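You operate a simulated robot arm through the tools that you are given. There is no shell and no other tool. Be economical: measure what you need, move in short steps, check, and stop when the job is done.

You run a simulated robot arm. Do the job below in one go: nothing can be reset, and whatever is moved stays where it is left.

Task
Check the roller's end play, shim it into limits, lock the shim and check again.

Only the result counts: the job must be done as asked and must still hold three seconds after the hand-in. Knocking over, shifting, dropping, spilling or breaking anything else fails it.

Robot
A 7-joint arm with a two-finger parallel gripper, fixed in place. Base frame: the origin is at the foot of the arm, x ahead of it, y to its left, z up; the work surface is at about z = 19. Readings come in mm, rad, newtons and seconds.
With the tool pointing down near the work surface it reaches from about 240 to 620 mm from the base axis. Its first joint turns from -1.152 to 1.152 rad. Payload 2.6 kg.
Tool frame: the origin (TCP) lies between the finger pads and is the grasp point; the fingertips stand 30 mm ahead of it; z points along the fingers, y is the line along which they close. The gripper opens to 94 mm. The fingers are 28 mm wide and 10 mm thick; the gripper's body (50 by 96 mm) begins 55 mm behind the TCP.
Orientation is that of the tool frame in the base frame, as a unit quaternion [x, y, z, w]. With the fingers straight down and closing along the base's y, the tool's x points along the base's -x, its y along +y and its z along -z.

Tools
- The arm moves only by the tool play_rows. Its argument "motion" is text: rows parted by semicolons, each of 7 numbers parted by spaces: the gripper command, from -1 (fully open) to 1 (shut), values between in proportion, then the shift along the tool's x, y, z in mm, then the turn, a rotation vector about the tool's x, y, z in rad. In form: hand tx ty tz rx ry rz; .... A call has 1 to 10 rows; each row shifts and turns the commanded pose from where the row before left it, along the tool's axes as they then stand. Each row takes 0.2 s and may step no farther than 50 mm and 0.15 rad from the row before; otherwise, or with a gripper value out of range, the whole call is refused. A pose out of reach is approached as far as the arm can. The call stops where the force on the tool passes 40 N (or 10 N more than at its start, if that is more) or the arm is blocked; 0.2 s more then pass. Each finger travels about 72 mm/s and halts on what it meets, pressing with about 33 N; the grip force reading is that of the motor and also rises with nothing between the fingers. The clock runs only during rows and for 0.2 s after the last one: add rows that do not move to give the fingers time. It gives the time, the measured TCP pose, the force on the tool (base axes), the opening and the grip force at its end, in the units of the frame above (readings bear some noise).
- Cameras (640 x 400 px; columns grow to the right, rows downward): "scene" is fixed at [27.7, 413.1, 572.6]; the picture's right is [-0.85, -0.53, 0.00], its down [-0.26, 0.42, -0.87] and it looks along [0.46, -0.74, -0.50] (base axes); focal length 350 px, centre (320, 200). "wrist" rides on the gripper at [76, 14, -103] in the tool frame; the picture's right is [-0.18, 0.98, 0.00], its down [-0.75, -0.14, -0.64] and it looks along [-0.63, -0.12, 0.77] (tool axes); focal length 243 px, centre (320, 200). There is no depth. A picture from a camera that has moved, and an enlarged one, comes with that camera's place and axes in the base frame and with its lens. The place of the scene camera against the robot may be out by one fixed shift of up to 12 mm in any direction.
- grab_frame(camera): a new picture of that camera. The clock stands still meanwhile.
- enlarge(camera, box): a new picture of the part [left, top, right, bottom] of that camera's present view, enlarged. The clock stands still meanwhile.
- job_done(): hands the job in; it is judged then, once.

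Go step by step. Nothing tells you positions but the pictures and the camera data: compare them with the known pose of the tool, close in by small moves and look again before you grip or let go. The budget is 120 turns and 64 pictures, counting those below and the enlarged ones. Unless the task says otherwise, let go and move clear before handing in, and close with one line.

The tools are called by a JSON object that holds its "op" and its "data". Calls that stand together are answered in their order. play_rows: Moves the arm, as the interface text tells. Its arguments: {"type":"object","properties":{"motion":{"type":"string"}},"required":["motion"]} The other tools are called the same way: grab_frame (camera) takes a picture; enlarge (camera, box) takes an enlarged picture of a part of a camera's view; job_done () hands the job in.

At the start:

```text
t: 0.0
ee_pos: [413.9, -5.6, 353.8]
ee_rot: [0.0, 1.0, 0.001, 0.001]
contact_force: [0.3, 1.0, -0.4]
opening: 94.1
grasp_force: 0.1
```

scene: 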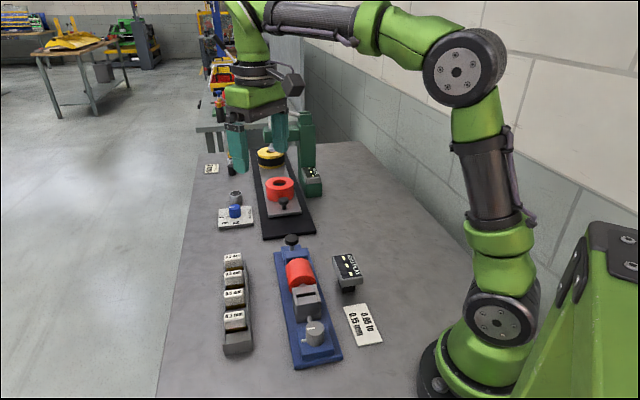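
wrist: 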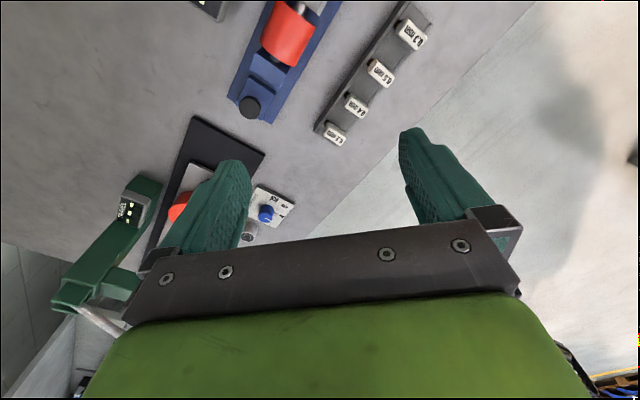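

I see a blue fixture with a red roller, a rack of shims, a readout, and other items. I will enlarge the parts to read them.

{"op": "enlarge", "data": {"camera": "scene", "box": [200, 230, 400, 380]}}

{"op": "enlarge", "data": {"camera": "scene", "box": [190, 130, 350, 240]}}

{"op": "enlarge", "data": {"camera": "wrist", "box": [180, 0, 460, 160]}}

```text
2.67 times, centred on (300, 305) of scene
camera zoom: at [27.7, 413.1, 572.6], right [-0.85, -0.53, 0.0], down [-0.26, 0.42, -0.87], along [0.46, -0.74, -0.5], focal length 933 px, centre (373, -80)
```

zoom: 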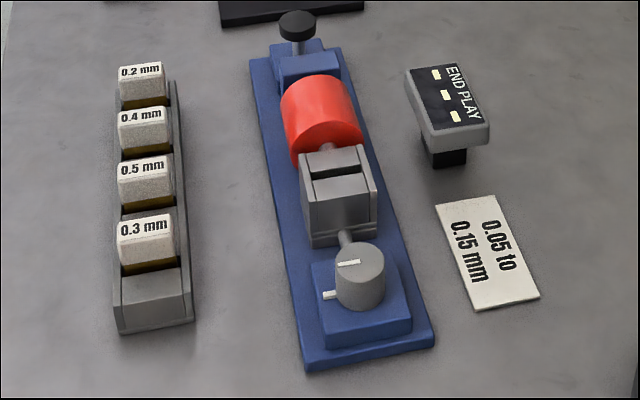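

```text
3.64 times, centred on (270, 185) of scene
camera zoom: at [27.7, 413.1, 572.6], right [-0.85, -0.53, 0.0], down [-0.26, 0.42, -0.87], along [0.46, -0.74, -0.5], focal length 1272 px, centre (502, 254)
```

zoom: 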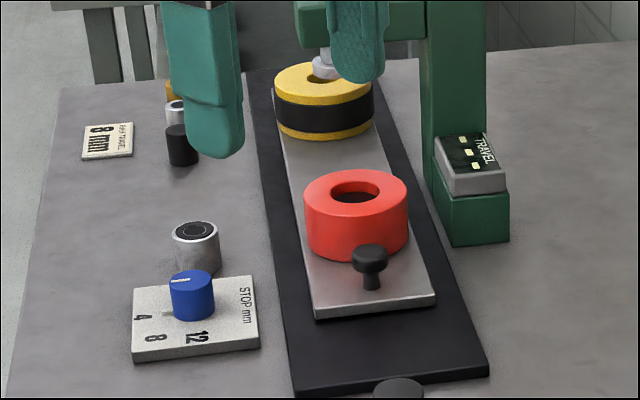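

```text
2.29 times, centred on (320, 80) of wrist
camera zoom: at [338.4, 7.6, 457.6], right [0.18, 0.98, 0.0], down [0.75, -0.14, 0.64], along [0.63, -0.12, -0.77], focal length 555 px, centre (320, 474)
```

zoom: 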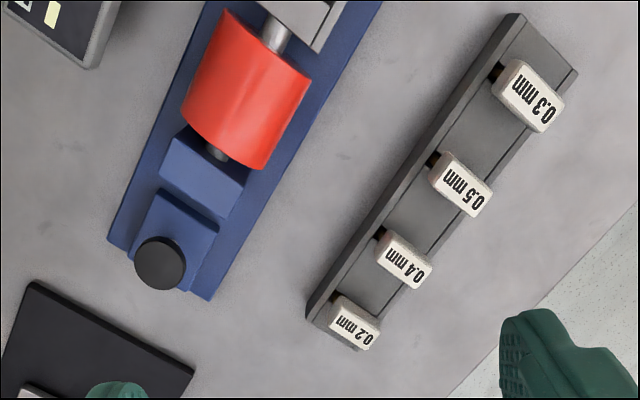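

The blue fixture seems to run diagonally from about (270,50) to (455,-130), with the shim rack parallel to it. I'll turn the tool 45°, to match, and look closer.

{"op": "play_rows", "data": {"motion": "-1 0 0 0 0 0 0.131; -1 0 0 0 0 0 0.131; -1 0 0 0 0 0 0.131; -1 0 0 0 0 0 0.131; -1 0 0 0 0 0 0.131; -1 0 0 0 0 0 0.13; -1 5 -33 30 0 0 0; -1 5 -33 30 0 0 0; -1 0 0 30 0 0 0; -1 0 0 20 0 0 0"}}

{"op": "grab_frame", "data": {"camera": "wrist"}}

```text
t: 2.2
ee_pos: [360.8, -46.2, 244.2]
ee_rot: [0.383, 0.924, 0.001, 0.0]
contact_force: [0.8, -0.2, -0.1]
opening: 94.2
grasp_force: 0.1
```

```text
58 pictures are left
camera wrist: at [317.5, 17.6, 347.2], right [0.83, 0.56, 0.0], down [0.43, -0.63, 0.64], along [0.36, -0.53, -0.77], focal length 243 px, centre (320, 200)
```

wrist: 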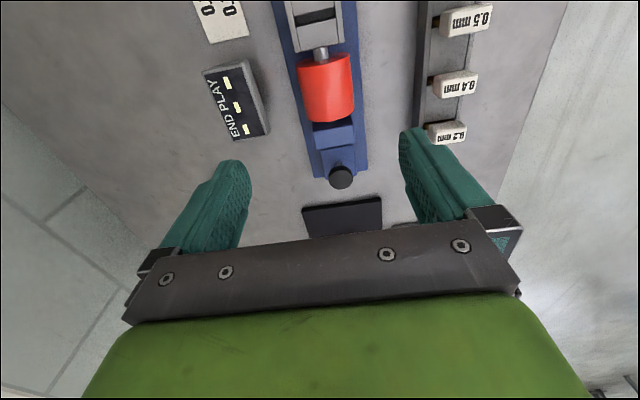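

The fixture axis runs at -45°. The knob is near (451,-129) and the slot near (322,2). I'll move back along the axis to see the slot and lock from above.

{"op": "play_rows", "data": {"motion": "-1 40 0 0 0 0 0; -1 40 0 0 0 0 0; -1 0 0 0 0 0 0"}}

{"op": "grab_frame", "data": {"camera": "wrist"}}

{"op": "enlarge", "data": {"camera": "wrist", "box": [200, 0, 440, 150]}}

```text
t: 3.0
ee_pos: [304.4, 11.9, 243.0]
ee_rot: [0.383, 0.924, 0.0, 0.0]
contact_force: [-0.2, -0.2, 0.4]
opening: 94.2
grasp_force: 0.0
```

```text
57 pictures are left
camera wrist: at [261.2, 74.5, 345.5], right [0.82, 0.57, 0.0], down [0.43, -0.63, 0.64], along [0.36, -0.53, -0.77], focal length 243 px, centre (320, 200)
```

wrist: 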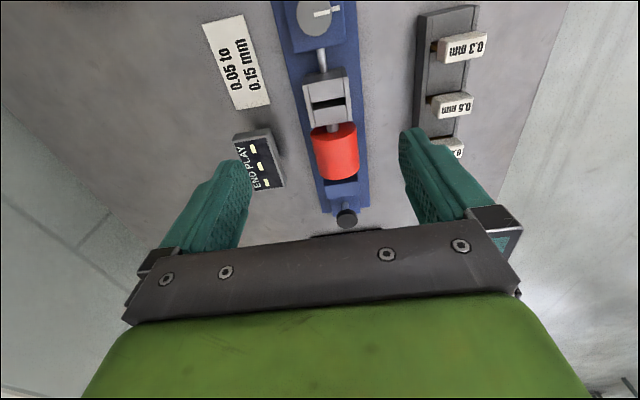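

```text
2.67 times, centred on (320, 75) of wrist
camera zoom: at [261.2, 74.5, 345.5], right [0.82, 0.57, 0.0], down [0.43, -0.63, 0.64], along [0.36, -0.53, -0.77], focal length 647 px, centre (320, 533)
```

zoom: 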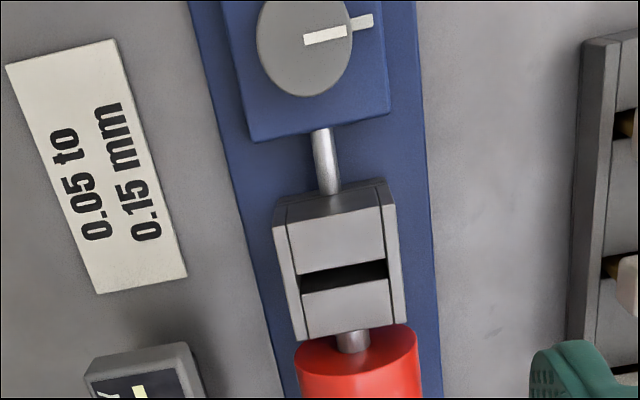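

Now I want a close view of the black knob end and its block.

{"op": "play_rows", "data": {"motion": "-1 -40 0 0 0 0 0; -1 -40 0 25 0 0 0; -1 -40 0 25 0 0 0; -1 0 0 0 0 0 0"}}

{"op": "enlarge", "data": {"camera": "wrist", "box": [200, 0, 440, 150]}}

{"op": "enlarge", "data": {"camera": "scene", "box": [265, 225, 345, 275]}}

```text
t: 4.0
ee_pos: [390.0, -74.0, 195.6]
ee_rot: [0.383, 0.924, 0.001, 0.0]
contact_force: [-0.4, 0.9, -0.8]
opening: 93.9
grasp_force: 0.0
```

```text
2.67 times, centred on (320, 75) of wrist
camera zoom: at [346.3, -11.8, 298.0], right [0.82, 0.57, 0.0], down [0.43, -0.63, 0.64], along [0.36, -0.53, -0.77], focal length 647 px, centre (320, 533)
```

zoom: 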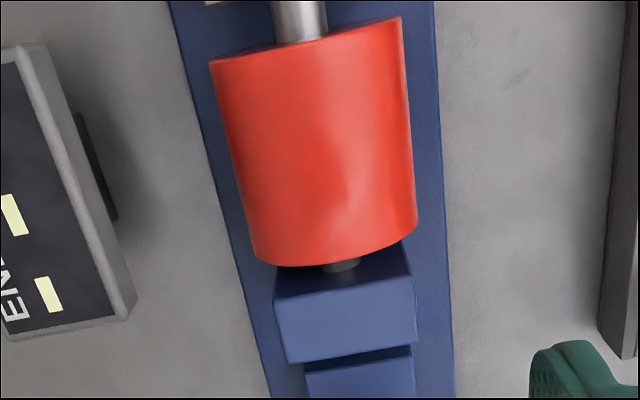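

```text
8.00 times, centred on (305, 250) of scene
camera zoom: at [27.7, 413.1, 572.6], right [-0.85, -0.53, 0.0], down [-0.26, 0.42, -0.87], along [0.46, -0.74, -0.5], focal length 2798 px, centre (440, -200)
```

zoom: 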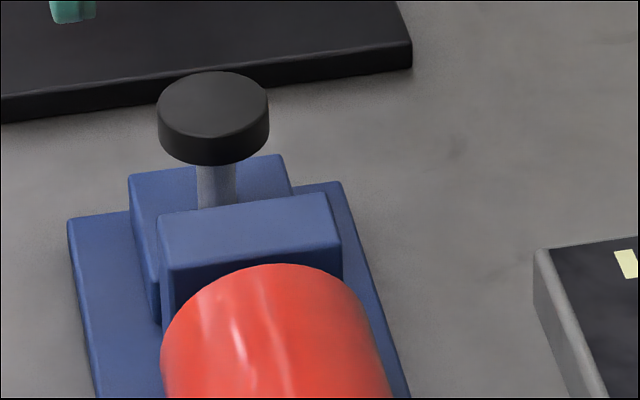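

The knob looks like a push button on a vertical stem at about (455,-132, 55). I'll go above it with fingers shut and look.

{"op": "play_rows", "data": {"motion": "1 -45 3 0 0 0 0; 1 -42 2 0 0 0 0; 1 0 0 35 0 0 0; 1 0 0 35 0 0 0; 1 0 0 0 0 0 0"}}

{"op": "grab_frame", "data": {"camera": "wrist"}}

{"op": "enlarge", "data": {"camera": "scene", "box": [240, 200, 370, 290]}}

```text
t: 5.2
ee_pos: [453.4, -133.0, 126.0]
ee_rot: [0.382, 0.924, 0.0, 0.001]
contact_force: [0.0, 0.8, 0.0]
opening: 0.0
grasp_force: 33.0
```

```text
53 pictures are left
camera wrist: at [409.4, -70.0, 227.8], right [0.82, 0.57, 0.0], down [0.43, -0.63, 0.64], along [0.36, -0.53, -0.77], focal length 243 px, centre (320, 200)
```

wrist: 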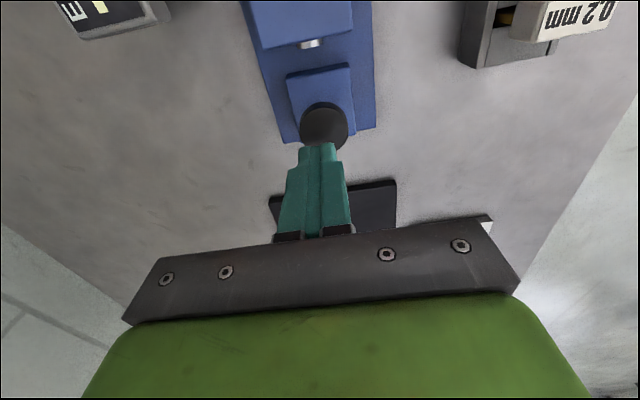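

```text
4.44 times, centred on (305, 245) of scene
camera zoom: at [27.7, 413.1, 572.6], right [-0.85, -0.53, 0.0], down [-0.26, 0.42, -0.87], along [0.46, -0.74, -0.5], focal length 1555 px, centre (387, 0)
```

zoom: 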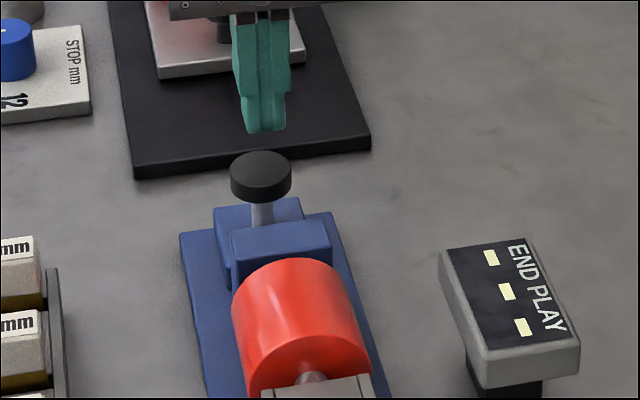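

The knob is about 34 mm wide, centred near (450,-127), with its top at about z = 62. I'll centre over it and approach gently.

{"op": "play_rows", "data": {"motion": "1 6.6 1.8 10 0 0 0; 1 0 0 12 0 0 0; 1 0 0 4 0 0 0; 1 0 0 3 0 0 0; 1 0 0 2 0 0 0; 1 0 0 2 0 0 0; 1 0 0 0 0 0 0"}}

{"op": "enlarge", "data": {"camera": "scene", "box": [240, 220, 370, 300]}}

```text
t: 6.8
ee_pos: [449.7, -126.3, 93.1]
ee_rot: [0.382, 0.924, 0.001, 0.0]
contact_force: [-14.3, 4.0, 28.1]
opening: 0.0
grasp_force: 32.8
```

```text
4.92 times, centred on (305, 260) of scene
camera zoom: at [27.5, 413.1, 572.6], right [-0.85, -0.53, 0.0], down [-0.26, 0.42, -0.87], along [0.46, -0.74, -0.5], focal length 1722 px, centre (394, -95)
```

zoom: 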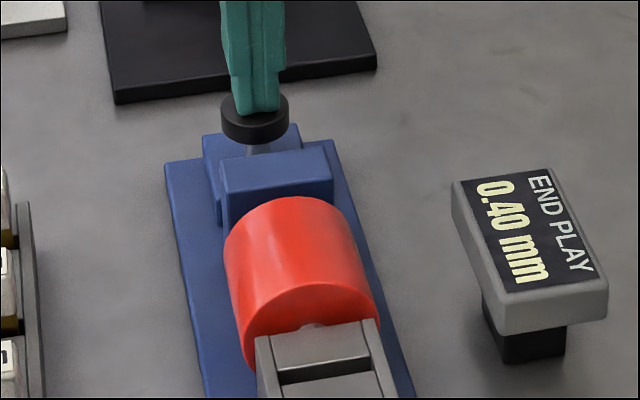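

The press works: the readout shows 0.40 mm. I'll hold a little to confirm the reading is final, then release.

{"op": "play_rows", "data": {"motion": "1 0 0 1 0 0 0; 1 0 0 0 0 0 0; 1 0 0 0 0 0 0; 1 0 0 0 0 0 0"}}

{"op": "enlarge", "data": {"camera": "scene", "box": [240, 220, 370, 300]}}

```text
t: 7.2
ee_pos: [449.8, -125.5, 94.8]
ee_rot: [0.384, 0.923, 0.002, 0.002]
contact_force: [-5.4, 0.0, 10.7]
opening: 0.2
grasp_force: 33.1
stopped in row 2: the force on the tool passed its limit (the readings are from after the stop); the commanded pose is now the measured one
```

```text
4.92 times, centred on (305, 260) of scene
camera zoom: at [27.7, 413.1, 572.6], right [-0.85, -0.53, 0.0], down [-0.26, 0.42, -0.87], along [0.46, -0.74, -0.5], focal length 1722 px, centre (394, -95)
```

zoom: 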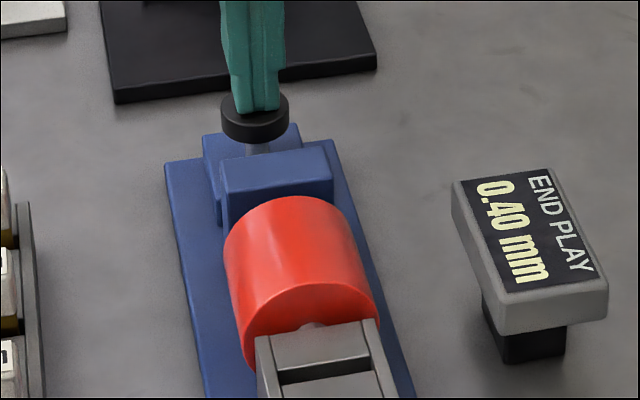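

End play is 0.40 mm, so the 0.3 mm shim gives 0.10. I'll lift and go to look at the 0.3 shim in the rack.

{"op": "play_rows", "data": {"motion": "1 0 0 -40 0 0 0; 1 0 0 -45 0 0 0; -1 35 24 0 0 0 0; -1 35 24 0 0 0 0; -1 35 24 0 0 0 0; -1 35 24 0 0 0 0; -1 35 24 0 0 0 0; -1 35 22 0 0 0 0; -1 0 0 0 0 0 0"}}

{"op": "grab_frame", "data": {"camera": "wrist"}}

{"op": "enlarge", "data": {"camera": "wrist", "box": [220, 20, 420, 145]}}

```text
t: 9.2
ee_pos: [401.7, 124.3, 177.5]
ee_rot: [0.383, 0.924, 0.001, 0.001]
contact_force: [0.4, -0.1, 0.1]
opening: 93.9
grasp_force: 0.0
```

```text
49 pictures are left
camera wrist: at [356.8, 186.4, 281.0], right [0.83, 0.56, 0.0], down [0.43, -0.63, 0.64], along [0.36, -0.53, -0.77], focal length 243 px, centre (320, 200)
```

wrist: 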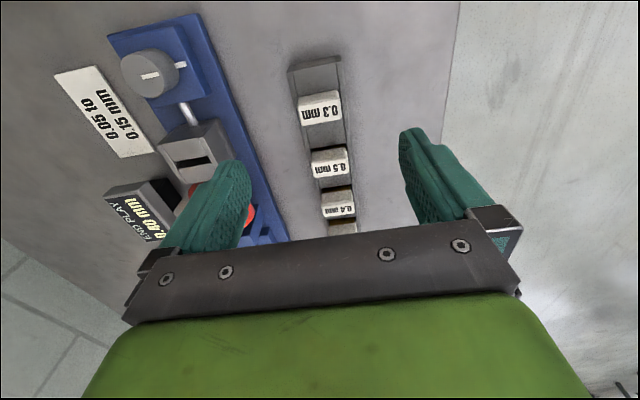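

```text
3.20 times, centred on (320, 82) of wrist
camera zoom: at [356.8, 186.4, 281.0], right [0.83, 0.56, 0.0], down [0.43, -0.63, 0.64], along [0.36, -0.53, -0.77], focal length 776 px, centre (320, 576)
```

zoom: 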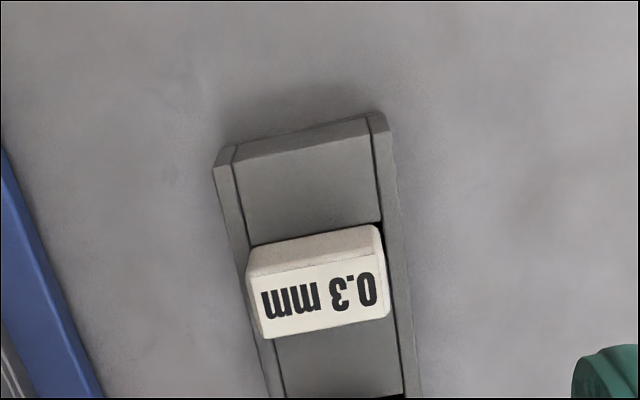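

{"op": "enlarge", "data": {"camera": "scene", "box": [205, 240, 285, 360]}}

{"op": "enlarge", "data": {"camera": "scene", "box": [270, 270, 350, 370]}}

```text
3.33 times, centred on (245, 300) of scene
camera zoom: at [27.7, 413.1, 572.6], right [-0.85, -0.53, 0.0], down [-0.26, 0.42, -0.87], along [0.46, -0.74, -0.5], focal length 1166 px, centre (570, -133)
```

zoom: 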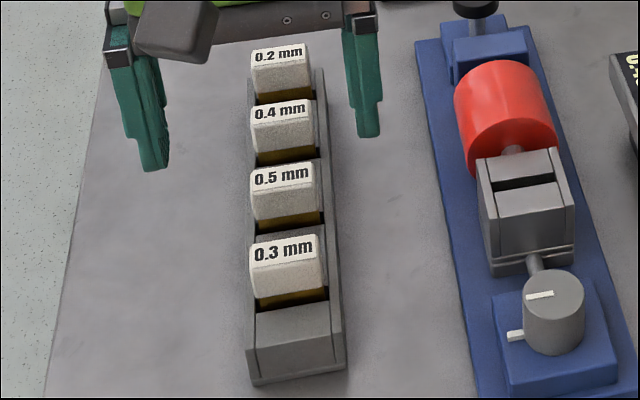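

```text
4.00 times, centred on (310, 320) of scene
camera zoom: at [27.7, 413.1, 572.6], right [-0.85, -0.53, 0.0], down [-0.26, 0.42, -0.87], along [0.46, -0.74, -0.5], focal length 1399 px, centre (360, -280)
```

zoom: 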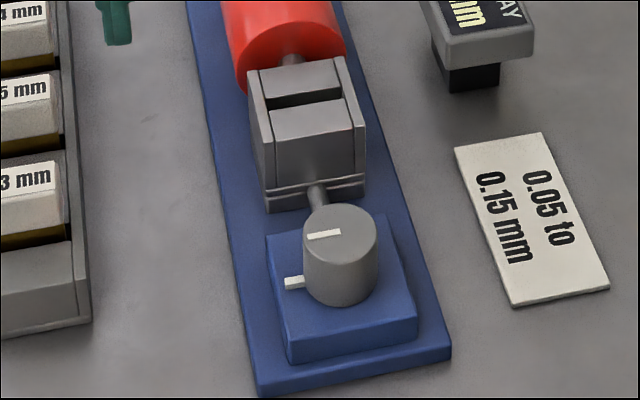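

The shim's handle is about 40 mm across and 18 mm thick; its top is near z≈64 at about (400,121). I'll come down partway and look again.

{"op": "play_rows", "data": {"motion": "-1 -1 -3.5 30 0 0 0; -1 0 0 32 0 0 0; -1 0 0 0 0 0 0"}}

{"op": "grab_frame", "data": {"camera": "wrist"}}

{"op": "enlarge", "data": {"camera": "scene", "box": [195, 240, 295, 360]}}

```text
t: 10.0
ee_pos: [399.2, 122.9, 114.0]
ee_rot: [0.383, 0.924, 0.001, 0.0]
contact_force: [-0.1, 0.0, 0.3]
opening: 93.9
grasp_force: 0.0
```

```text
45 pictures are left
camera wrist: at [355.7, 184.4, 217.8], right [0.83, 0.56, 0.0], down [0.43, -0.63, 0.64], along [0.36, -0.53, -0.77], focal length 243 px, centre (320, 200)
```

wrist: 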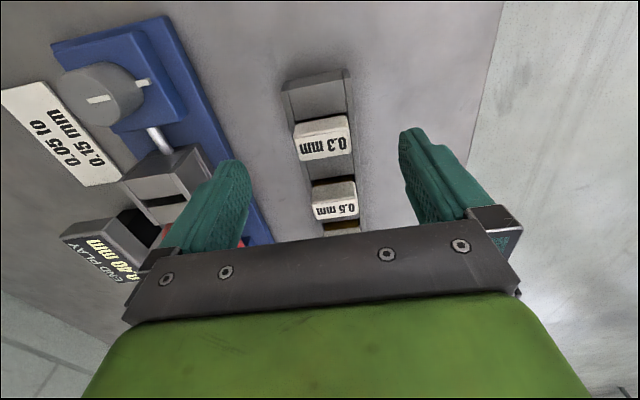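

```text
3.33 times, centred on (245, 300) of scene
camera zoom: at [27.7, 413.1, 572.6], right [-0.85, -0.53, 0.0], down [-0.26, 0.42, -0.87], along [0.46, -0.74, -0.5], focal length 1166 px, centre (570, -133)
```

zoom: 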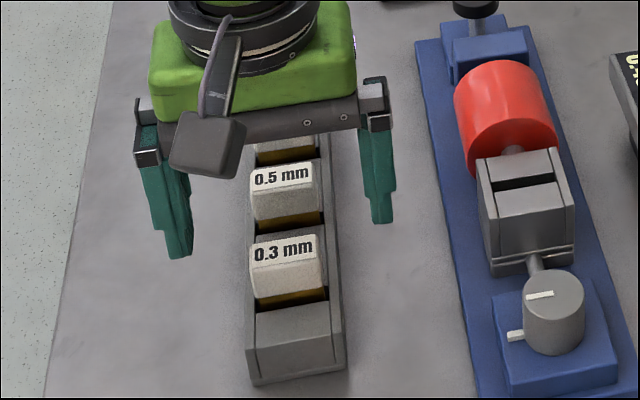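

Handle centre is about (401.5,120.5), top z≈63, rack top about z≈40. I'll descend so that the tips are at about 46 and close.

{"op": "play_rows", "data": {"motion": "-1 -3.3 0 15 0 0 0; -1 0 0 15 0 0 0; -1 0 0 8 0 0 0; -1 0 0 0 0 0 0; 1 0 0 0 0 0 0; 1 0 0 0 0 0 0; 1 0 0 0 0 0 0; 1 0 0 0 0 0 0"}}

{"op": "grab_frame", "data": {"camera": "wrist"}}

{"op": "enlarge", "data": {"camera": "scene", "box": [195, 240, 295, 360]}}

```text
t: 11.8
ee_pos: [401.6, 118.0, 76.9]
ee_rot: [0.384, 0.924, 0.002, 0.001]
contact_force: [-1.4, 0.3, 0.0]
opening: 36.8
grasp_force: 33.3
```

```text
43 pictures are left
camera wrist: at [358.5, 180.9, 180.2], right [0.83, 0.56, 0.0], down [0.43, -0.63, 0.64], along [0.36, -0.53, -0.77], focal length 243 px, centre (320, 200)
```

wrist: 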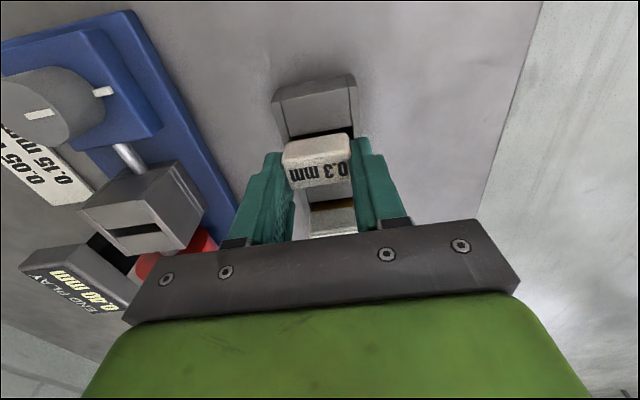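

```text
3.33 times, centred on (245, 300) of scene
camera zoom: at [27.7, 413.1, 572.6], right [-0.85, -0.53, 0.0], down [-0.26, 0.42, -0.87], along [0.46, -0.74, -0.5], focal length 1166 px, centre (570, -133)
```

zoom: 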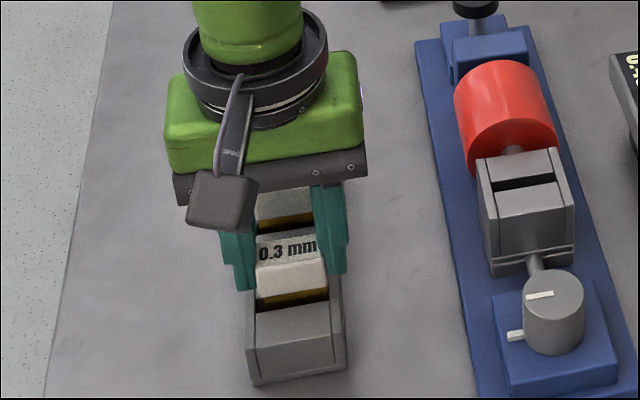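

The shim is gripped at 36.8 mm and centred. I'll lift it straight up and look.

{"op": "play_rows", "data": {"motion": "1 0 0 -8 0 0 0; 1 0 0 -12 0 0 0; 1 0 0 -20 0 0 0; 1 0 0 -20 0 0 0; 1 0 0 -20 0 0 0; 1 0 0 0 0 0 0"}}

{"op": "grab_frame", "data": {"camera": "wrist"}}

{"op": "enlarge", "data": {"camera": "scene", "box": [195, 220, 325, 360]}}

```text
t: 13.2
ee_pos: [404.1, 118.6, 155.6]
ee_rot: [0.383, 0.924, 0.0, 0.0]
contact_force: [0.1, -0.1, -0.1]
opening: 36.9
grasp_force: 33.1
```

```text
41 pictures are left
camera wrist: at [360.0, 180.6, 259.5], right [0.83, 0.56, 0.0], down [0.43, -0.63, 0.64], along [0.36, -0.53, -0.77], focal length 243 px, centre (320, 200)
```

wrist: 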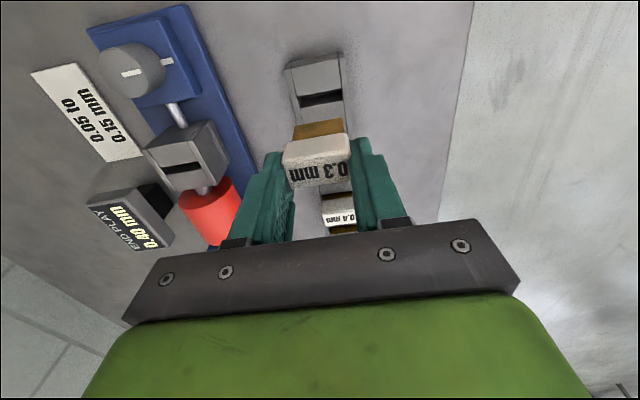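

```text
2.86 times, centred on (260, 290) of scene
camera zoom: at [27.7, 413.1, 572.6], right [-0.85, -0.53, 0.0], down [-0.26, 0.42, -0.87], along [0.46, -0.74, -0.5], focal length 999 px, centre (491, -57)
```

zoom: 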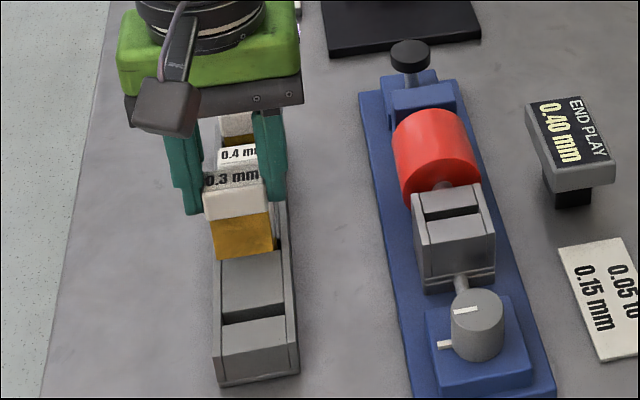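

{"op": "enlarge", "data": {"camera": "wrist", "box": [260, 40, 400, 200]}}

{"op": "enlarge", "data": {"camera": "scene", "box": [225, 270, 305, 350]}}

```text
2.50 times, centred on (330, 120) of wrist
camera zoom: at [360.0, 180.6, 259.5], right [0.83, 0.56, 0.0], down [0.43, -0.63, 0.64], along [0.36, -0.53, -0.77], focal length 606 px, centre (295, 400)
```

zoom: 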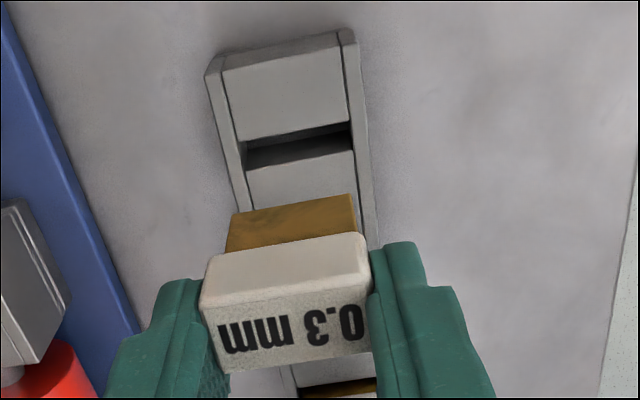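

```text
5.00 times, centred on (265, 310) of scene
camera zoom: at [27.7, 413.1, 572.6], right [-0.85, -0.53, 0.0], down [-0.26, 0.42, -0.87], along [0.46, -0.74, -0.5], focal length 1749 px, centre (595, -350)
```

zoom: 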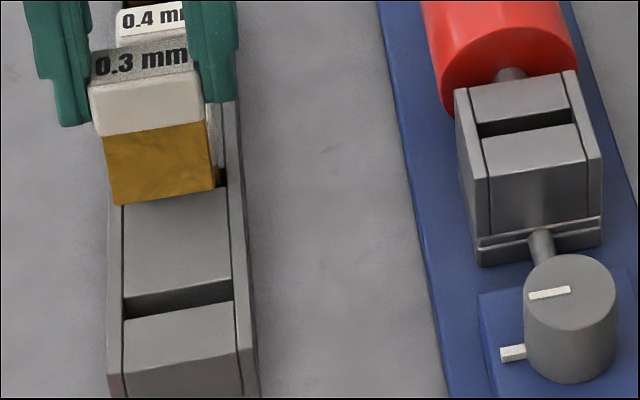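

The shim is free. The blade sits flush with the handle's rear face and the rack slot looks just like the bracket slot. I take the bracket slot to be near (321,3), top z≈65, so TCP goes to about (325,-3); I'll move above it and check.

{"op": "play_rows", "data": {"motion": "1 0 0 -15 0 0 0; 1 -7.5 -35.5 0 0 0 0; 1 -7.5 -35.5 0 0 0 0; 1 -7.5 -35.5 0 0 0 0; 1 -7.5 -35.5 0 0 0 0; 1 0 0 0 0 0 0; 1 0 0 0 0 0 0"}}

{"op": "enlarge", "data": {"camera": "wrist", "box": [260, 40, 400, 200]}}

{"op": "enlarge", "data": {"camera": "scene", "box": [250, 240, 370, 370]}}

```text
t: 14.8
ee_pos: [323.5, -5.3, 171.5]
ee_rot: [0.383, 0.924, 0.001, 0.001]
contact_force: [-0.8, -0.4, -1.3]
opening: 36.8
grasp_force: 33.3
```

```text
2.50 times, centred on (330, 120) of wrist
camera zoom: at [280.7, 58.5, 275.2], right [0.83, 0.56, 0.0], down [0.43, -0.63, 0.64], along [0.36, -0.53, -0.77], focal length 606 px, centre (295, 400)
```

zoom: 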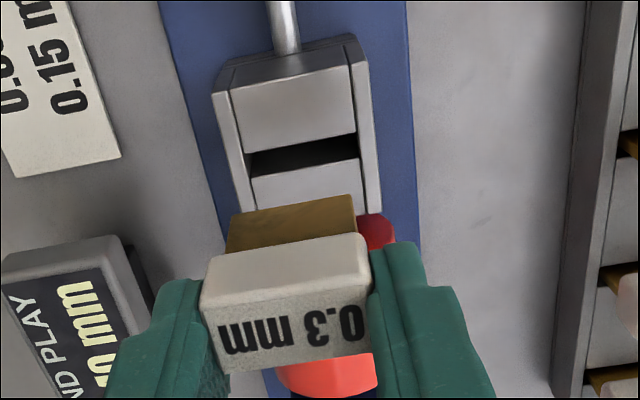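

```text
3.08 times, centred on (310, 305) of scene
camera zoom: at [27.7, 413.1, 572.6], right [-0.85, -0.53, 0.0], down [-0.26, 0.42, -0.87], along [0.46, -0.74, -0.5], focal length 1076 px, centre (351, -123)
```

zoom: 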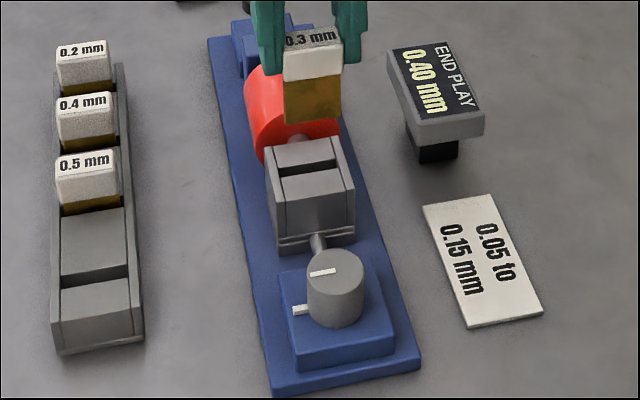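

The alignment is nearly right; I need about 1.5 mm in tool y. I'll lower until the blade is just above the slot and look again.

{"op": "play_rows", "data": {"motion": "1 0.3 1.5 15 0 0 0; 1 0 0 15 0 0 0; 1 0 0 10 0 0 0; 1 0 0 0 0 0 0"}}

{"op": "enlarge", "data": {"camera": "wrist", "box": [260, 40, 400, 200]}}

{"op": "enlarge", "data": {"camera": "scene", "box": [270, 250, 350, 330]}}

```text
t: 15.8
ee_pos: [325.1, -2.8, 132.6]
ee_rot: [0.383, 0.924, 0.002, 0.002]
contact_force: [-5.0, 1.4, 27.9]
opening: 37.4
grasp_force: 32.3
```

```text
2.50 times, centred on (330, 120) of wrist
camera zoom: at [281.5, 60.4, 236.3], right [0.83, 0.56, 0.01], down [0.43, -0.63, 0.64], along [0.37, -0.53, -0.77], focal length 606 px, centre (295, 400)
```

zoom: 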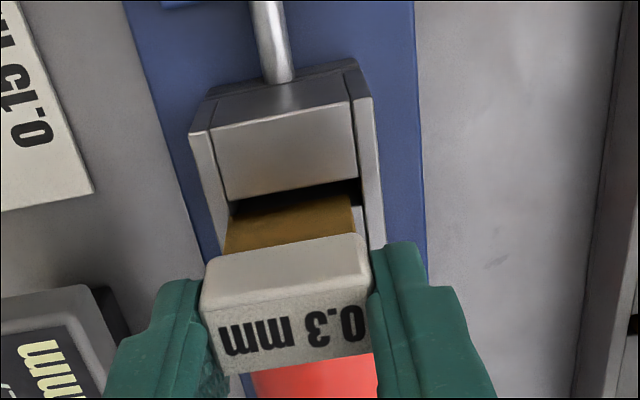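

```text
5.00 times, centred on (310, 290) of scene
camera zoom: at [27.6, 413.1, 572.6], right [-0.85, -0.53, 0.0], down [-0.26, 0.42, -0.87], along [0.46, -0.74, -0.5], focal length 1749 px, centre (370, -250)
```

zoom: 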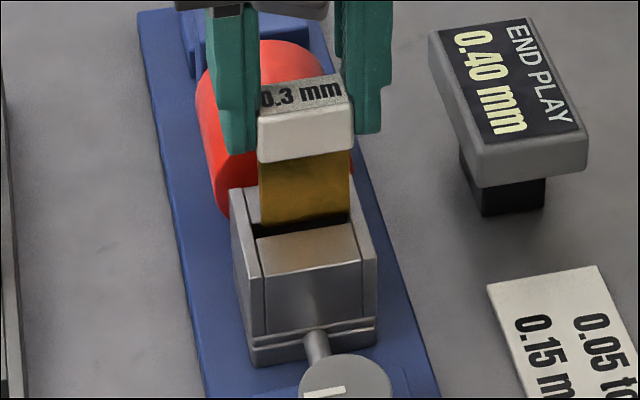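

The blade touches just behind the slot: there is about a 5 mm gap on the near side. I'll lift a little, shift 4 mm back, and check.

{"op": "play_rows", "data": {"motion": "1 0 0 -5 0 0 0; 1 4 0.7 0 0 0 0; 1 0 0 0 0 0 0"}}

{"op": "enlarge", "data": {"camera": "wrist", "box": [280, 80, 380, 160]}}

{"op": "enlarge", "data": {"camera": "scene", "box": [270, 250, 350, 330]}}

```text
t: 16.6
ee_pos: [321.4, 0.3, 137.8]
ee_rot: [0.384, 0.924, 0.0, 0.001]
contact_force: [-0.4, 0.0, 0.1]
opening: 36.9
grasp_force: 33.1
```

```text
5.00 times, centred on (330, 120) of wrist
camera zoom: at [278.6, 63.4, 240.2], right [0.83, 0.56, 0.0], down [0.43, -0.63, 0.64], along [0.36, -0.53, -0.77], focal length 1213 px, centre (270, 600)
```

zoom: 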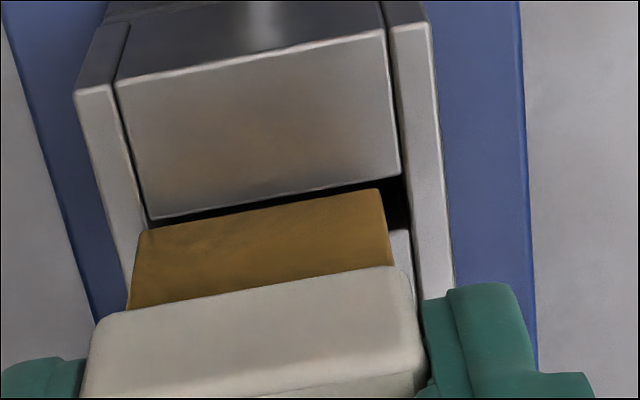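

```text
5.00 times, centred on (310, 290) of scene
camera zoom: at [27.7, 413.1, 572.6], right [-0.85, -0.53, 0.0], down [-0.26, 0.42, -0.87], along [0.46, -0.74, -0.5], focal length 1749 px, centre (370, -250)
```

zoom: 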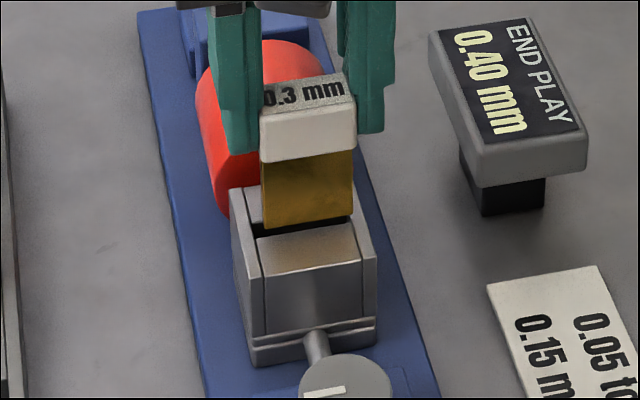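

Blade is now at the near slot edge and about 1.8 mm off to one side. I'll correct (1.5 mm forward, 1.8 mm in y) and lower gently.

{"op": "play_rows", "data": {"motion": "1 -1.5 1.8 0 0 0 0; 1 0 0 3 0 0 0; 1 0 0 2 0 0 0; 1 0 0 1.5 0 0 0; 1 0 0 1.5 0 0 0; 1 0 0 0 0 0 0"}}

{"op": "enlarge", "data": {"camera": "wrist", "box": [280, 80, 380, 160]}}

```text
t: 18.0
ee_pos: [324.9, 0.3, 129.4]
ee_rot: [0.383, 0.924, 0.0, 0.0]
contact_force: [-0.5, 0.7, -0.1]
opening: 36.7
grasp_force: 33.1
```

```text
5.00 times, centred on (330, 120) of wrist
camera zoom: at [280.7, 63.7, 231.8], right [0.83, 0.56, 0.0], down [0.43, -0.63, 0.64], along [0.36, -0.53, -0.77], focal length 1213 px, centre (270, 600)
```

zoom: 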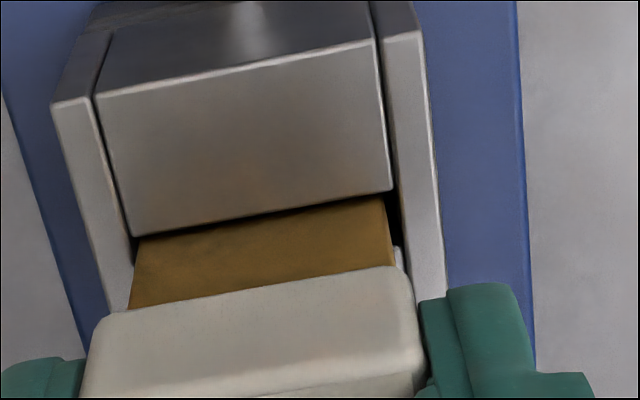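

No force now and it is lower than the earlier contact, so the blade is entering the slot. I'll continue down in small steps.

{"op": "play_rows", "data": {"motion": "1 0 0 3 0 0 0; 1 0 0 3 0 0 0; 1 0 0 3 0 0 0; 1 0 0 3 0 0 0; 1 0 0 0 0 0 0"}}

{"op": "enlarge", "data": {"camera": "scene", "box": [270, 250, 350, 330]}}

```text
t: 19.2
ee_pos: [324.0, -0.4, 117.7]
ee_rot: [0.384, 0.923, 0.001, 0.001]
contact_force: [0.0, -0.4, -0.9]
opening: 36.9
grasp_force: 33.0
```

```text
5.00 times, centred on (310, 290) of scene
camera zoom: at [27.7, 413.1, 572.6], right [-0.85, -0.53, 0.0], down [-0.26, 0.42, -0.87], along [0.46, -0.74, -0.5], focal length 1749 px, centre (370, -250)
```

zoom: 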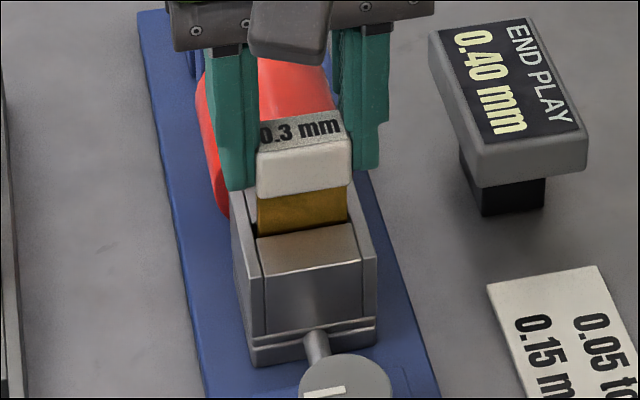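

The blade is going in; about 12 mm to go. Continuing down.

{"op": "play_rows", "data": {"motion": "1 0 0 3 0 0 0; 1 0 0 3 0 0 0; 1 0 0 2 0 0 0; 1 0 0 2 0 0 0; 1 0 0 1 0 0 0; 1 0 0 1 0 0 0; 1 0 0 1 0 0 0; 1 0 0 0 0 0 0"}}

{"op": "enlarge", "data": {"camera": "scene", "box": [270, 250, 350, 330]}}

```text
t: 21.0
ee_pos: [324.3, 0.5, 102.9]
ee_rot: [0.384, 0.923, 0.002, 0.0]
contact_force: [0.0, -0.9, -1.0]
opening: 37.1
grasp_force: 33.1
```

```text
5.00 times, centred on (310, 290) of scene
camera zoom: at [27.7, 413.1, 572.6], right [-0.85, -0.53, 0.0], down [-0.26, 0.42, -0.87], along [0.46, -0.74, -0.5], focal length 1749 px, centre (370, -250)
```

zoom: 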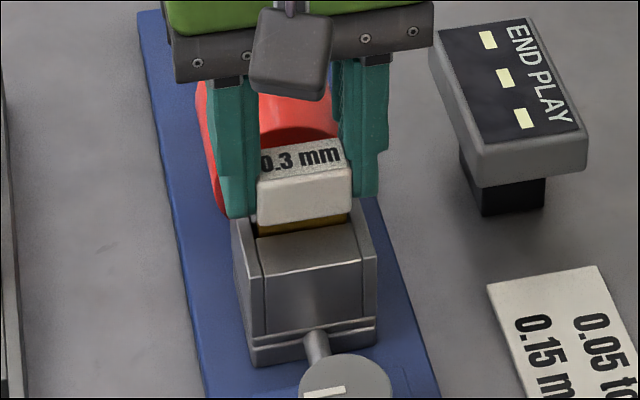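

The readout reset, so the shim is registering. I'll go down a few more millimetres until it bottoms.

{"op": "play_rows", "data": {"motion": "1 0 0 1 0 0 0; 1 0 0 1 0 0 0; 1 0 0 1 0 0 0; 1 0 0 1 0 0 0; 1 0 0 0 0 0 0"}}

{"op": "enlarge", "data": {"camera": "scene", "box": [270, 250, 350, 330]}}

```text
t: 22.2
ee_pos: [325.4, 0.2, 100.5]
ee_rot: [0.383, 0.924, 0.001, 0.002]
contact_force: [-1.9, -1.1, 11.4]
opening: 36.8
grasp_force: 33.0
```

```text
5.00 times, centred on (310, 290) of scene
camera zoom: at [27.7, 413.1, 572.6], right [-0.85, -0.53, 0.0], down [-0.26, 0.42, -0.87], along [0.46, -0.74, -0.5], focal length 1749 px, centre (370, -250)
```

zoom: 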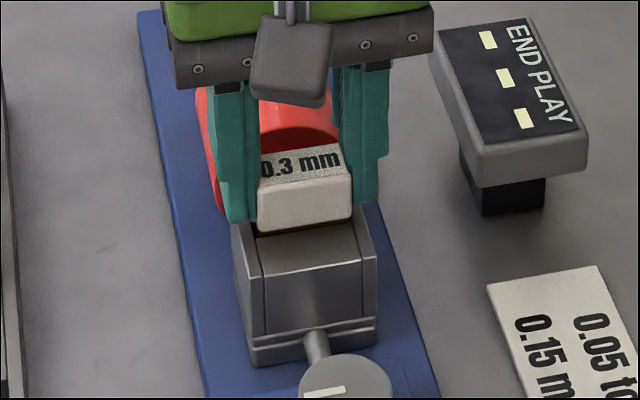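

Bottomed at 11 N. I'll open and lift clear.

{"op": "play_rows", "data": {"motion": "-0.4 0 0 0 0 0 0; -0.4 0 0 0 0 0 0; -0.4 0 0 0 0 0 0; -0.4 0 0 -20 0 0 0; -0.4 0 0 -40 0 0 0; -0.4 0 0 -40 0 0 0; -0.4 0 0 0 0 0 0"}}

{"op": "enlarge", "data": {"camera": "scene", "box": [260, 260, 360, 370]}}

{"op": "grab_frame", "data": {"camera": "wrist"}}

```text
t: 23.8
ee_pos: [324.2, -0.7, 199.4]
ee_rot: [0.382, 0.924, 0.001, 0.0]
contact_force: [0.9, 0.4, -0.4]
opening: 65.9
grasp_force: 0.0
```

```text
3.64 times, centred on (310, 315) of scene
camera zoom: at [27.7, 413.1, 572.6], right [-0.85, -0.53, 0.0], down [-0.26, 0.42, -0.87], along [0.46, -0.74, -0.5], focal length 1272 px, centre (356, -218)
```

zoom: 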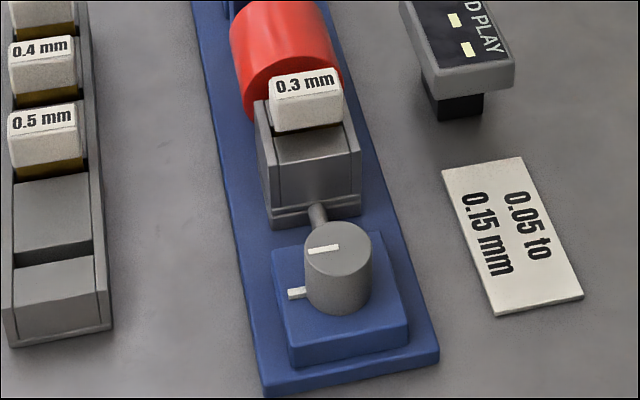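

```text
26 pictures are left
camera wrist: at [280.7, 62.7, 303.7], right [0.83, 0.56, 0.0], down [0.43, -0.63, 0.64], along [0.36, -0.53, -0.77], focal length 243 px, centre (320, 200)
```

wrist: 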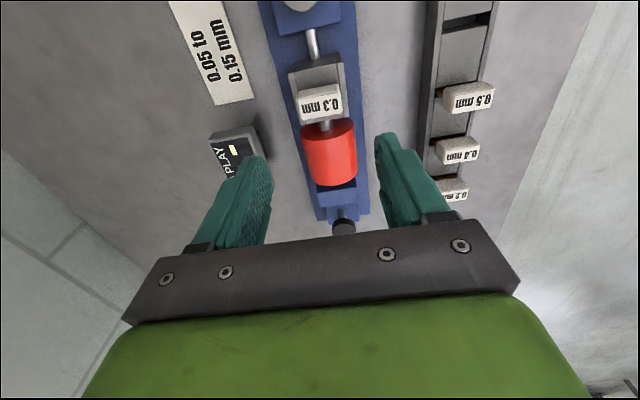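

The shim stands in the bracket. The lock knob is near (263,61) with its top at about z≈50-55. I'll move above it for a close look.

{"op": "play_rows", "data": {"motion": "-0.4 43 0 0 0 0 0; -0.4 43 0 0 0 0 0; -0.4 0 0 25 0 0 0; -0.4 0 0 25 0 0 0; -0.4 0 0 0 0 0 0"}}

{"op": "enlarge", "data": {"camera": "wrist", "box": [220, 50, 420, 190]}}

```text
t: 25.0
ee_pos: [264.1, 61.9, 149.9]
ee_rot: [0.384, 0.923, 0.001, 0.0]
contact_force: [0.1, 0.2, 0.4]
opening: 65.9
grasp_force: 0.1
```

```text
2.86 times, centred on (320, 120) of wrist
camera zoom: at [219.9, 125.7, 253.2], right [0.83, 0.56, 0.0], down [0.43, -0.63, 0.64], along [0.36, -0.53, -0.77], focal length 693 px, centre (320, 429)
```

zoom: 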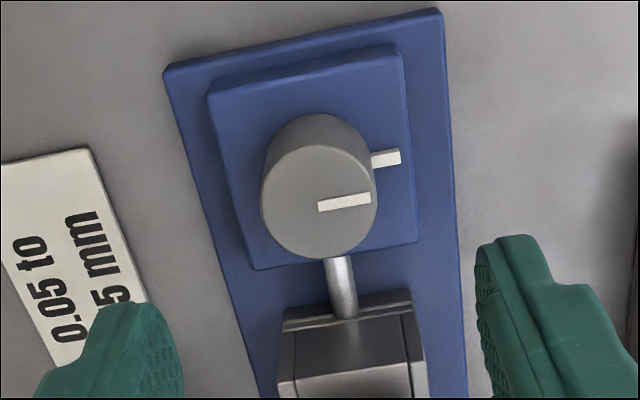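

The knob is about 33 mm wide, top z≈62, centred at about (263,62.5). I'll pre-rotate the hand back by 30°, descend and grip it, keeping the tips above the white index tab.

{"op": "play_rows", "data": {"motion": "-0.4 1 0 0 0 0 -0.13; -0.4 0 0 0 0 0 -0.13; -0.4 0 0 0 0 0 -0.13; -0.4 0 0 0 0 0 -0.13; -0.4 0 0 30 0 0 0; -0.4 0 0 25 0 0 0; -0.4 0 0 15 0 0 0; -0.4 0 0 3 0 0 0; -0.4 0 0 0 0 0 0"}}

{"op": "grab_frame", "data": {"camera": "wrist"}}

{"op": "enlarge", "data": {"camera": "scene", "box": [260, 260, 360, 370]}}

```text
t: 27.0
ee_pos: [264.4, 62.0, 77.0]
ee_rot: [0.133, 0.991, 0.001, 0.001]
contact_force: [0.2, -0.4, -0.9]
opening: 65.9
grasp_force: 0.0
```

```text
24 pictures are left
camera wrist: at [194.2, 94.9, 179.8], right [0.44, 0.9, 0.0], down [0.69, -0.34, 0.64], along [0.58, -0.28, -0.77], focal length 243 px, centre (320, 200)
```

wrist: 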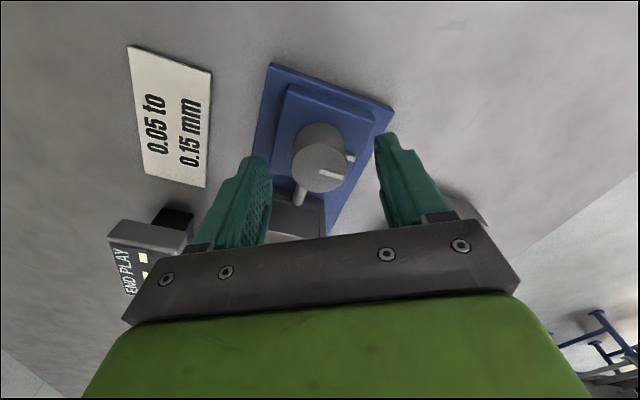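

```text
3.64 times, centred on (310, 315) of scene
camera zoom: at [27.7, 413.1, 572.6], right [-0.85, -0.53, 0.0], down [-0.26, 0.42, -0.87], along [0.46, -0.74, -0.5], focal length 1272 px, centre (356, -218)
```

zoom: 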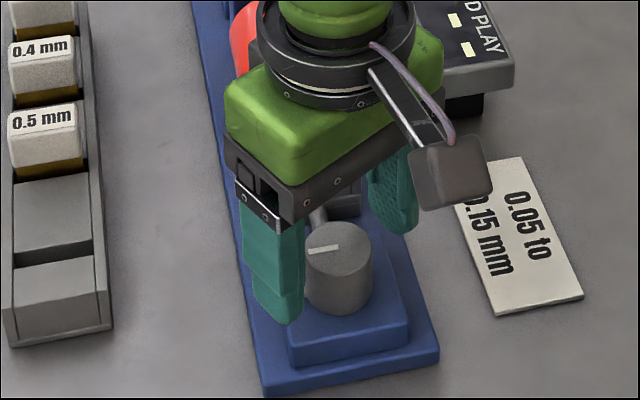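

The knob is centred between the fingers. I'll close and turn it clockwise a bit, watching the force.

{"op": "play_rows", "data": {"motion": "1 0 0 0 0 0 0; 1 0 0 0 0 0 0; 1 0 0 0 0 0 0; 1 0 0 0 0 0 0.1; 1 0 0 0 0 0 0.1; 1 0 0 0 0 0 0.1; 1 0 0 0 0 0 0"}}

{"op": "enlarge", "data": {"camera": "wrist", "box": [250, 80, 390, 200]}}

```text
t: 28.6
ee_pos: [263.1, 62.1, 78.6]
ee_rot: [0.28, 0.96, 0.001, 0.001]
contact_force: [-0.9, -3.3, -1.2]
opening: 33.0
grasp_force: 45.4
```

```text
3.33 times, centred on (320, 140) of wrist
camera zoom: at [206.6, 114.1, 180.2], right [0.68, 0.73, 0.0], down [0.56, -0.53, 0.64], along [0.47, -0.44, -0.77], focal length 809 px, centre (320, 400)
```

zoom: 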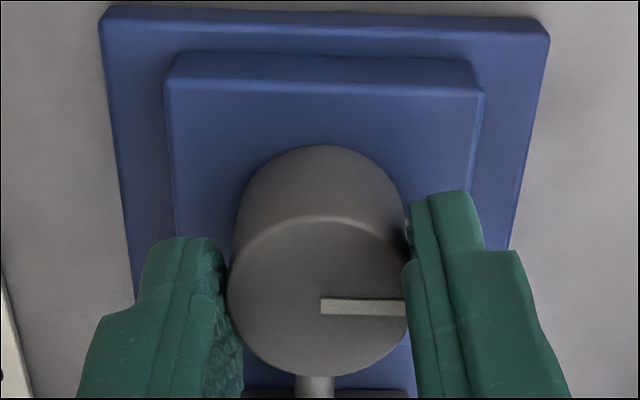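

The knob did not turn clockwise: the fingers slipped round it. I'll try counter-clockwise.

{"op": "play_rows", "data": {"motion": "1 0 0 0 0 0 -0.1; 1 0 0 0 0 0 -0.1; 1 0 0 0 0 0 -0.1; 1 0 0 0 0 0 -0.1; 1 0 0 0 0 0 -0.1; 1 0 0 0 0 0 0"}}

{"op": "enlarge", "data": {"camera": "wrist", "box": [250, 80, 390, 200]}}

```text
t: 30.0
ee_pos: [263.4, 62.3, 77.0]
ee_rot: [0.034, 0.999, 0.0, 0.001]
contact_force: [-10.0, -21.6, 20.3]
opening: 33.0
grasp_force: 44.8
```

```text
3.33 times, centred on (320, 140) of wrist
camera zoom: at [188.0, 80.2, 180.1], right [0.25, 0.97, 0.0], down [0.74, -0.19, 0.64], along [0.62, -0.16, -0.77], focal length 809 px, centre (320, 400)
```

zoom: 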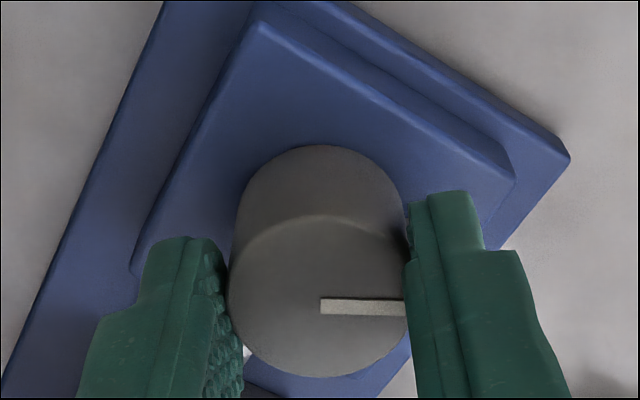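

Clockwise is the stop; counter-clockwise the knob follows the hand (turned about 28° so far). I'll continue.

{"op": "play_rows", "data": {"motion": "1 0 0 0 0 0 -0.1; 1 0 0 0 0 0 -0.1; 1 0 0 0 0 0 -0.1; 1 0 0 0 0 0 -0.1; 1 0 0 0 0 0 -0.1; 1 0 0 0 0 0 0"}}

```text
t: 31.0
ee_pos: [262.7, 61.4, 77.6]
ee_rot: [-0.146, 0.989, -0.001, 0.0]
contact_force: [-2.4, -0.9, 2.0]
opening: 33.0
grasp_force: 45.1
stopped in row 4: the force on the tool passed its limit (the readings are from after the stop); the commanded pose is now the measured one
```

{"op": "enlarge", "data": {"camera": "wrist", "box": [250, 80, 390, 200]}}

{"op": "enlarge", "data": {"camera": "scene", "box": [250, 230, 390, 370]}}

```text
3.33 times, centred on (320, 140) of wrist
camera zoom: at [186.3, 52.5, 180.1], right [-0.11, 0.99, 0.0], down [0.76, 0.08, 0.64], along [0.64, 0.07, -0.77], focal length 809 px, centre (320, 400)
```

zoom: 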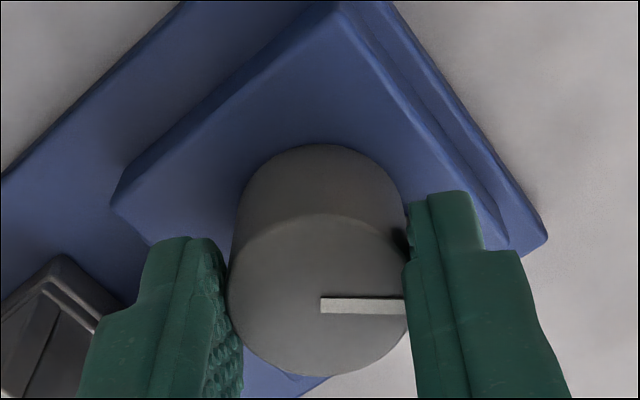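

```text
2.86 times, centred on (320, 300) of scene
camera zoom: at [27.7, 413.1, 572.6], right [-0.85, -0.53, 0.0], down [-0.26, 0.42, -0.87], along [0.46, -0.74, -0.5], focal length 999 px, centre (320, -86)
```

zoom: 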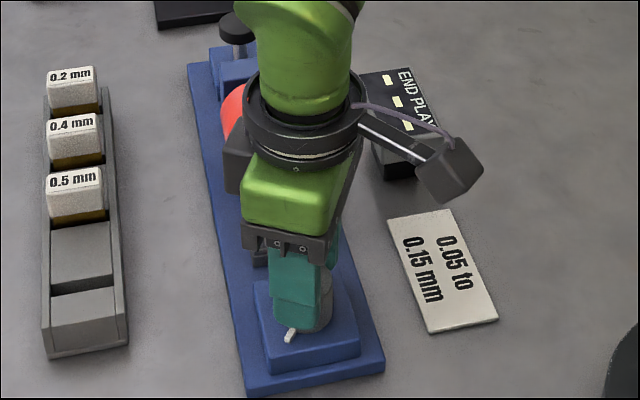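

Turned about 50° so far; the tab is part of the knob. I'll keep on in smaller steps.

{"op": "play_rows", "data": {"motion": "1 0 0 0 0 0 -0.05; 1 0 0 0 0 0 -0.05; 1 0 0 0 0 0 -0.05; 1 0 0 0 0 0 -0.05; 1 0 0 0 0 0 -0.05; 1 0 0 0 0 0 -0.05; 1 0 0 0 0 0 0"}}

```text
t: 32.6
ee_pos: [263.1, 61.4, 77.3]
ee_rot: [-0.293, 0.956, 0.0, 0.001]
contact_force: [13.3, 6.6, -26.1]
opening: 33.1
grasp_force: 44.8
```

{"op": "play_rows", "data": {"motion": "1 0 0 0 0 0 -0.05; 1 0 0 0 0 0 -0.05; 1 0 0 0 0 0 -0.05; 1 0 0 0 0 0 -0.05; 1 0 0 0 0 0 -0.05; 1 0 0 0 0 0 -0.05; 1 0 0 0 0 0 -0.05; 1 0 0 0 0 0 0"}}

{"op": "enlarge", "data": {"camera": "wrist", "box": [250, 80, 390, 200]}}

```text
t: 34.4
ee_pos: [263.9, 61.3, 77.6]
ee_rot: [-0.454, 0.891, -0.002, 0.001]
contact_force: [2.2, 5.3, 17.0]
opening: 33.2
grasp_force: 45.5
```

```text
3.33 times, centred on (320, 140) of wrist
camera zoom: at [207.1, 7.1, 180.1], right [-0.69, 0.73, 0.0], down [0.56, 0.53, 0.64], along [0.47, 0.44, -0.77], focal length 809 px, centre (320, 400)
```

zoom: 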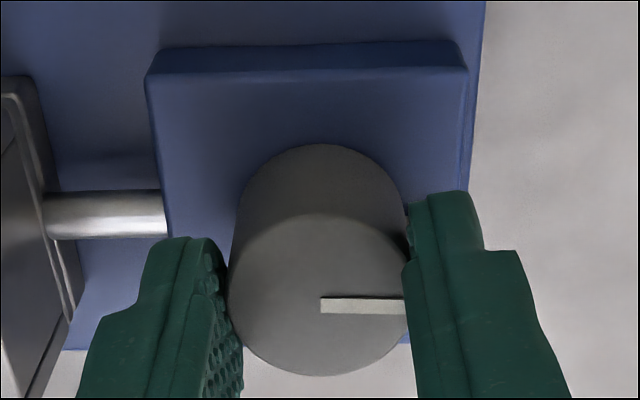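

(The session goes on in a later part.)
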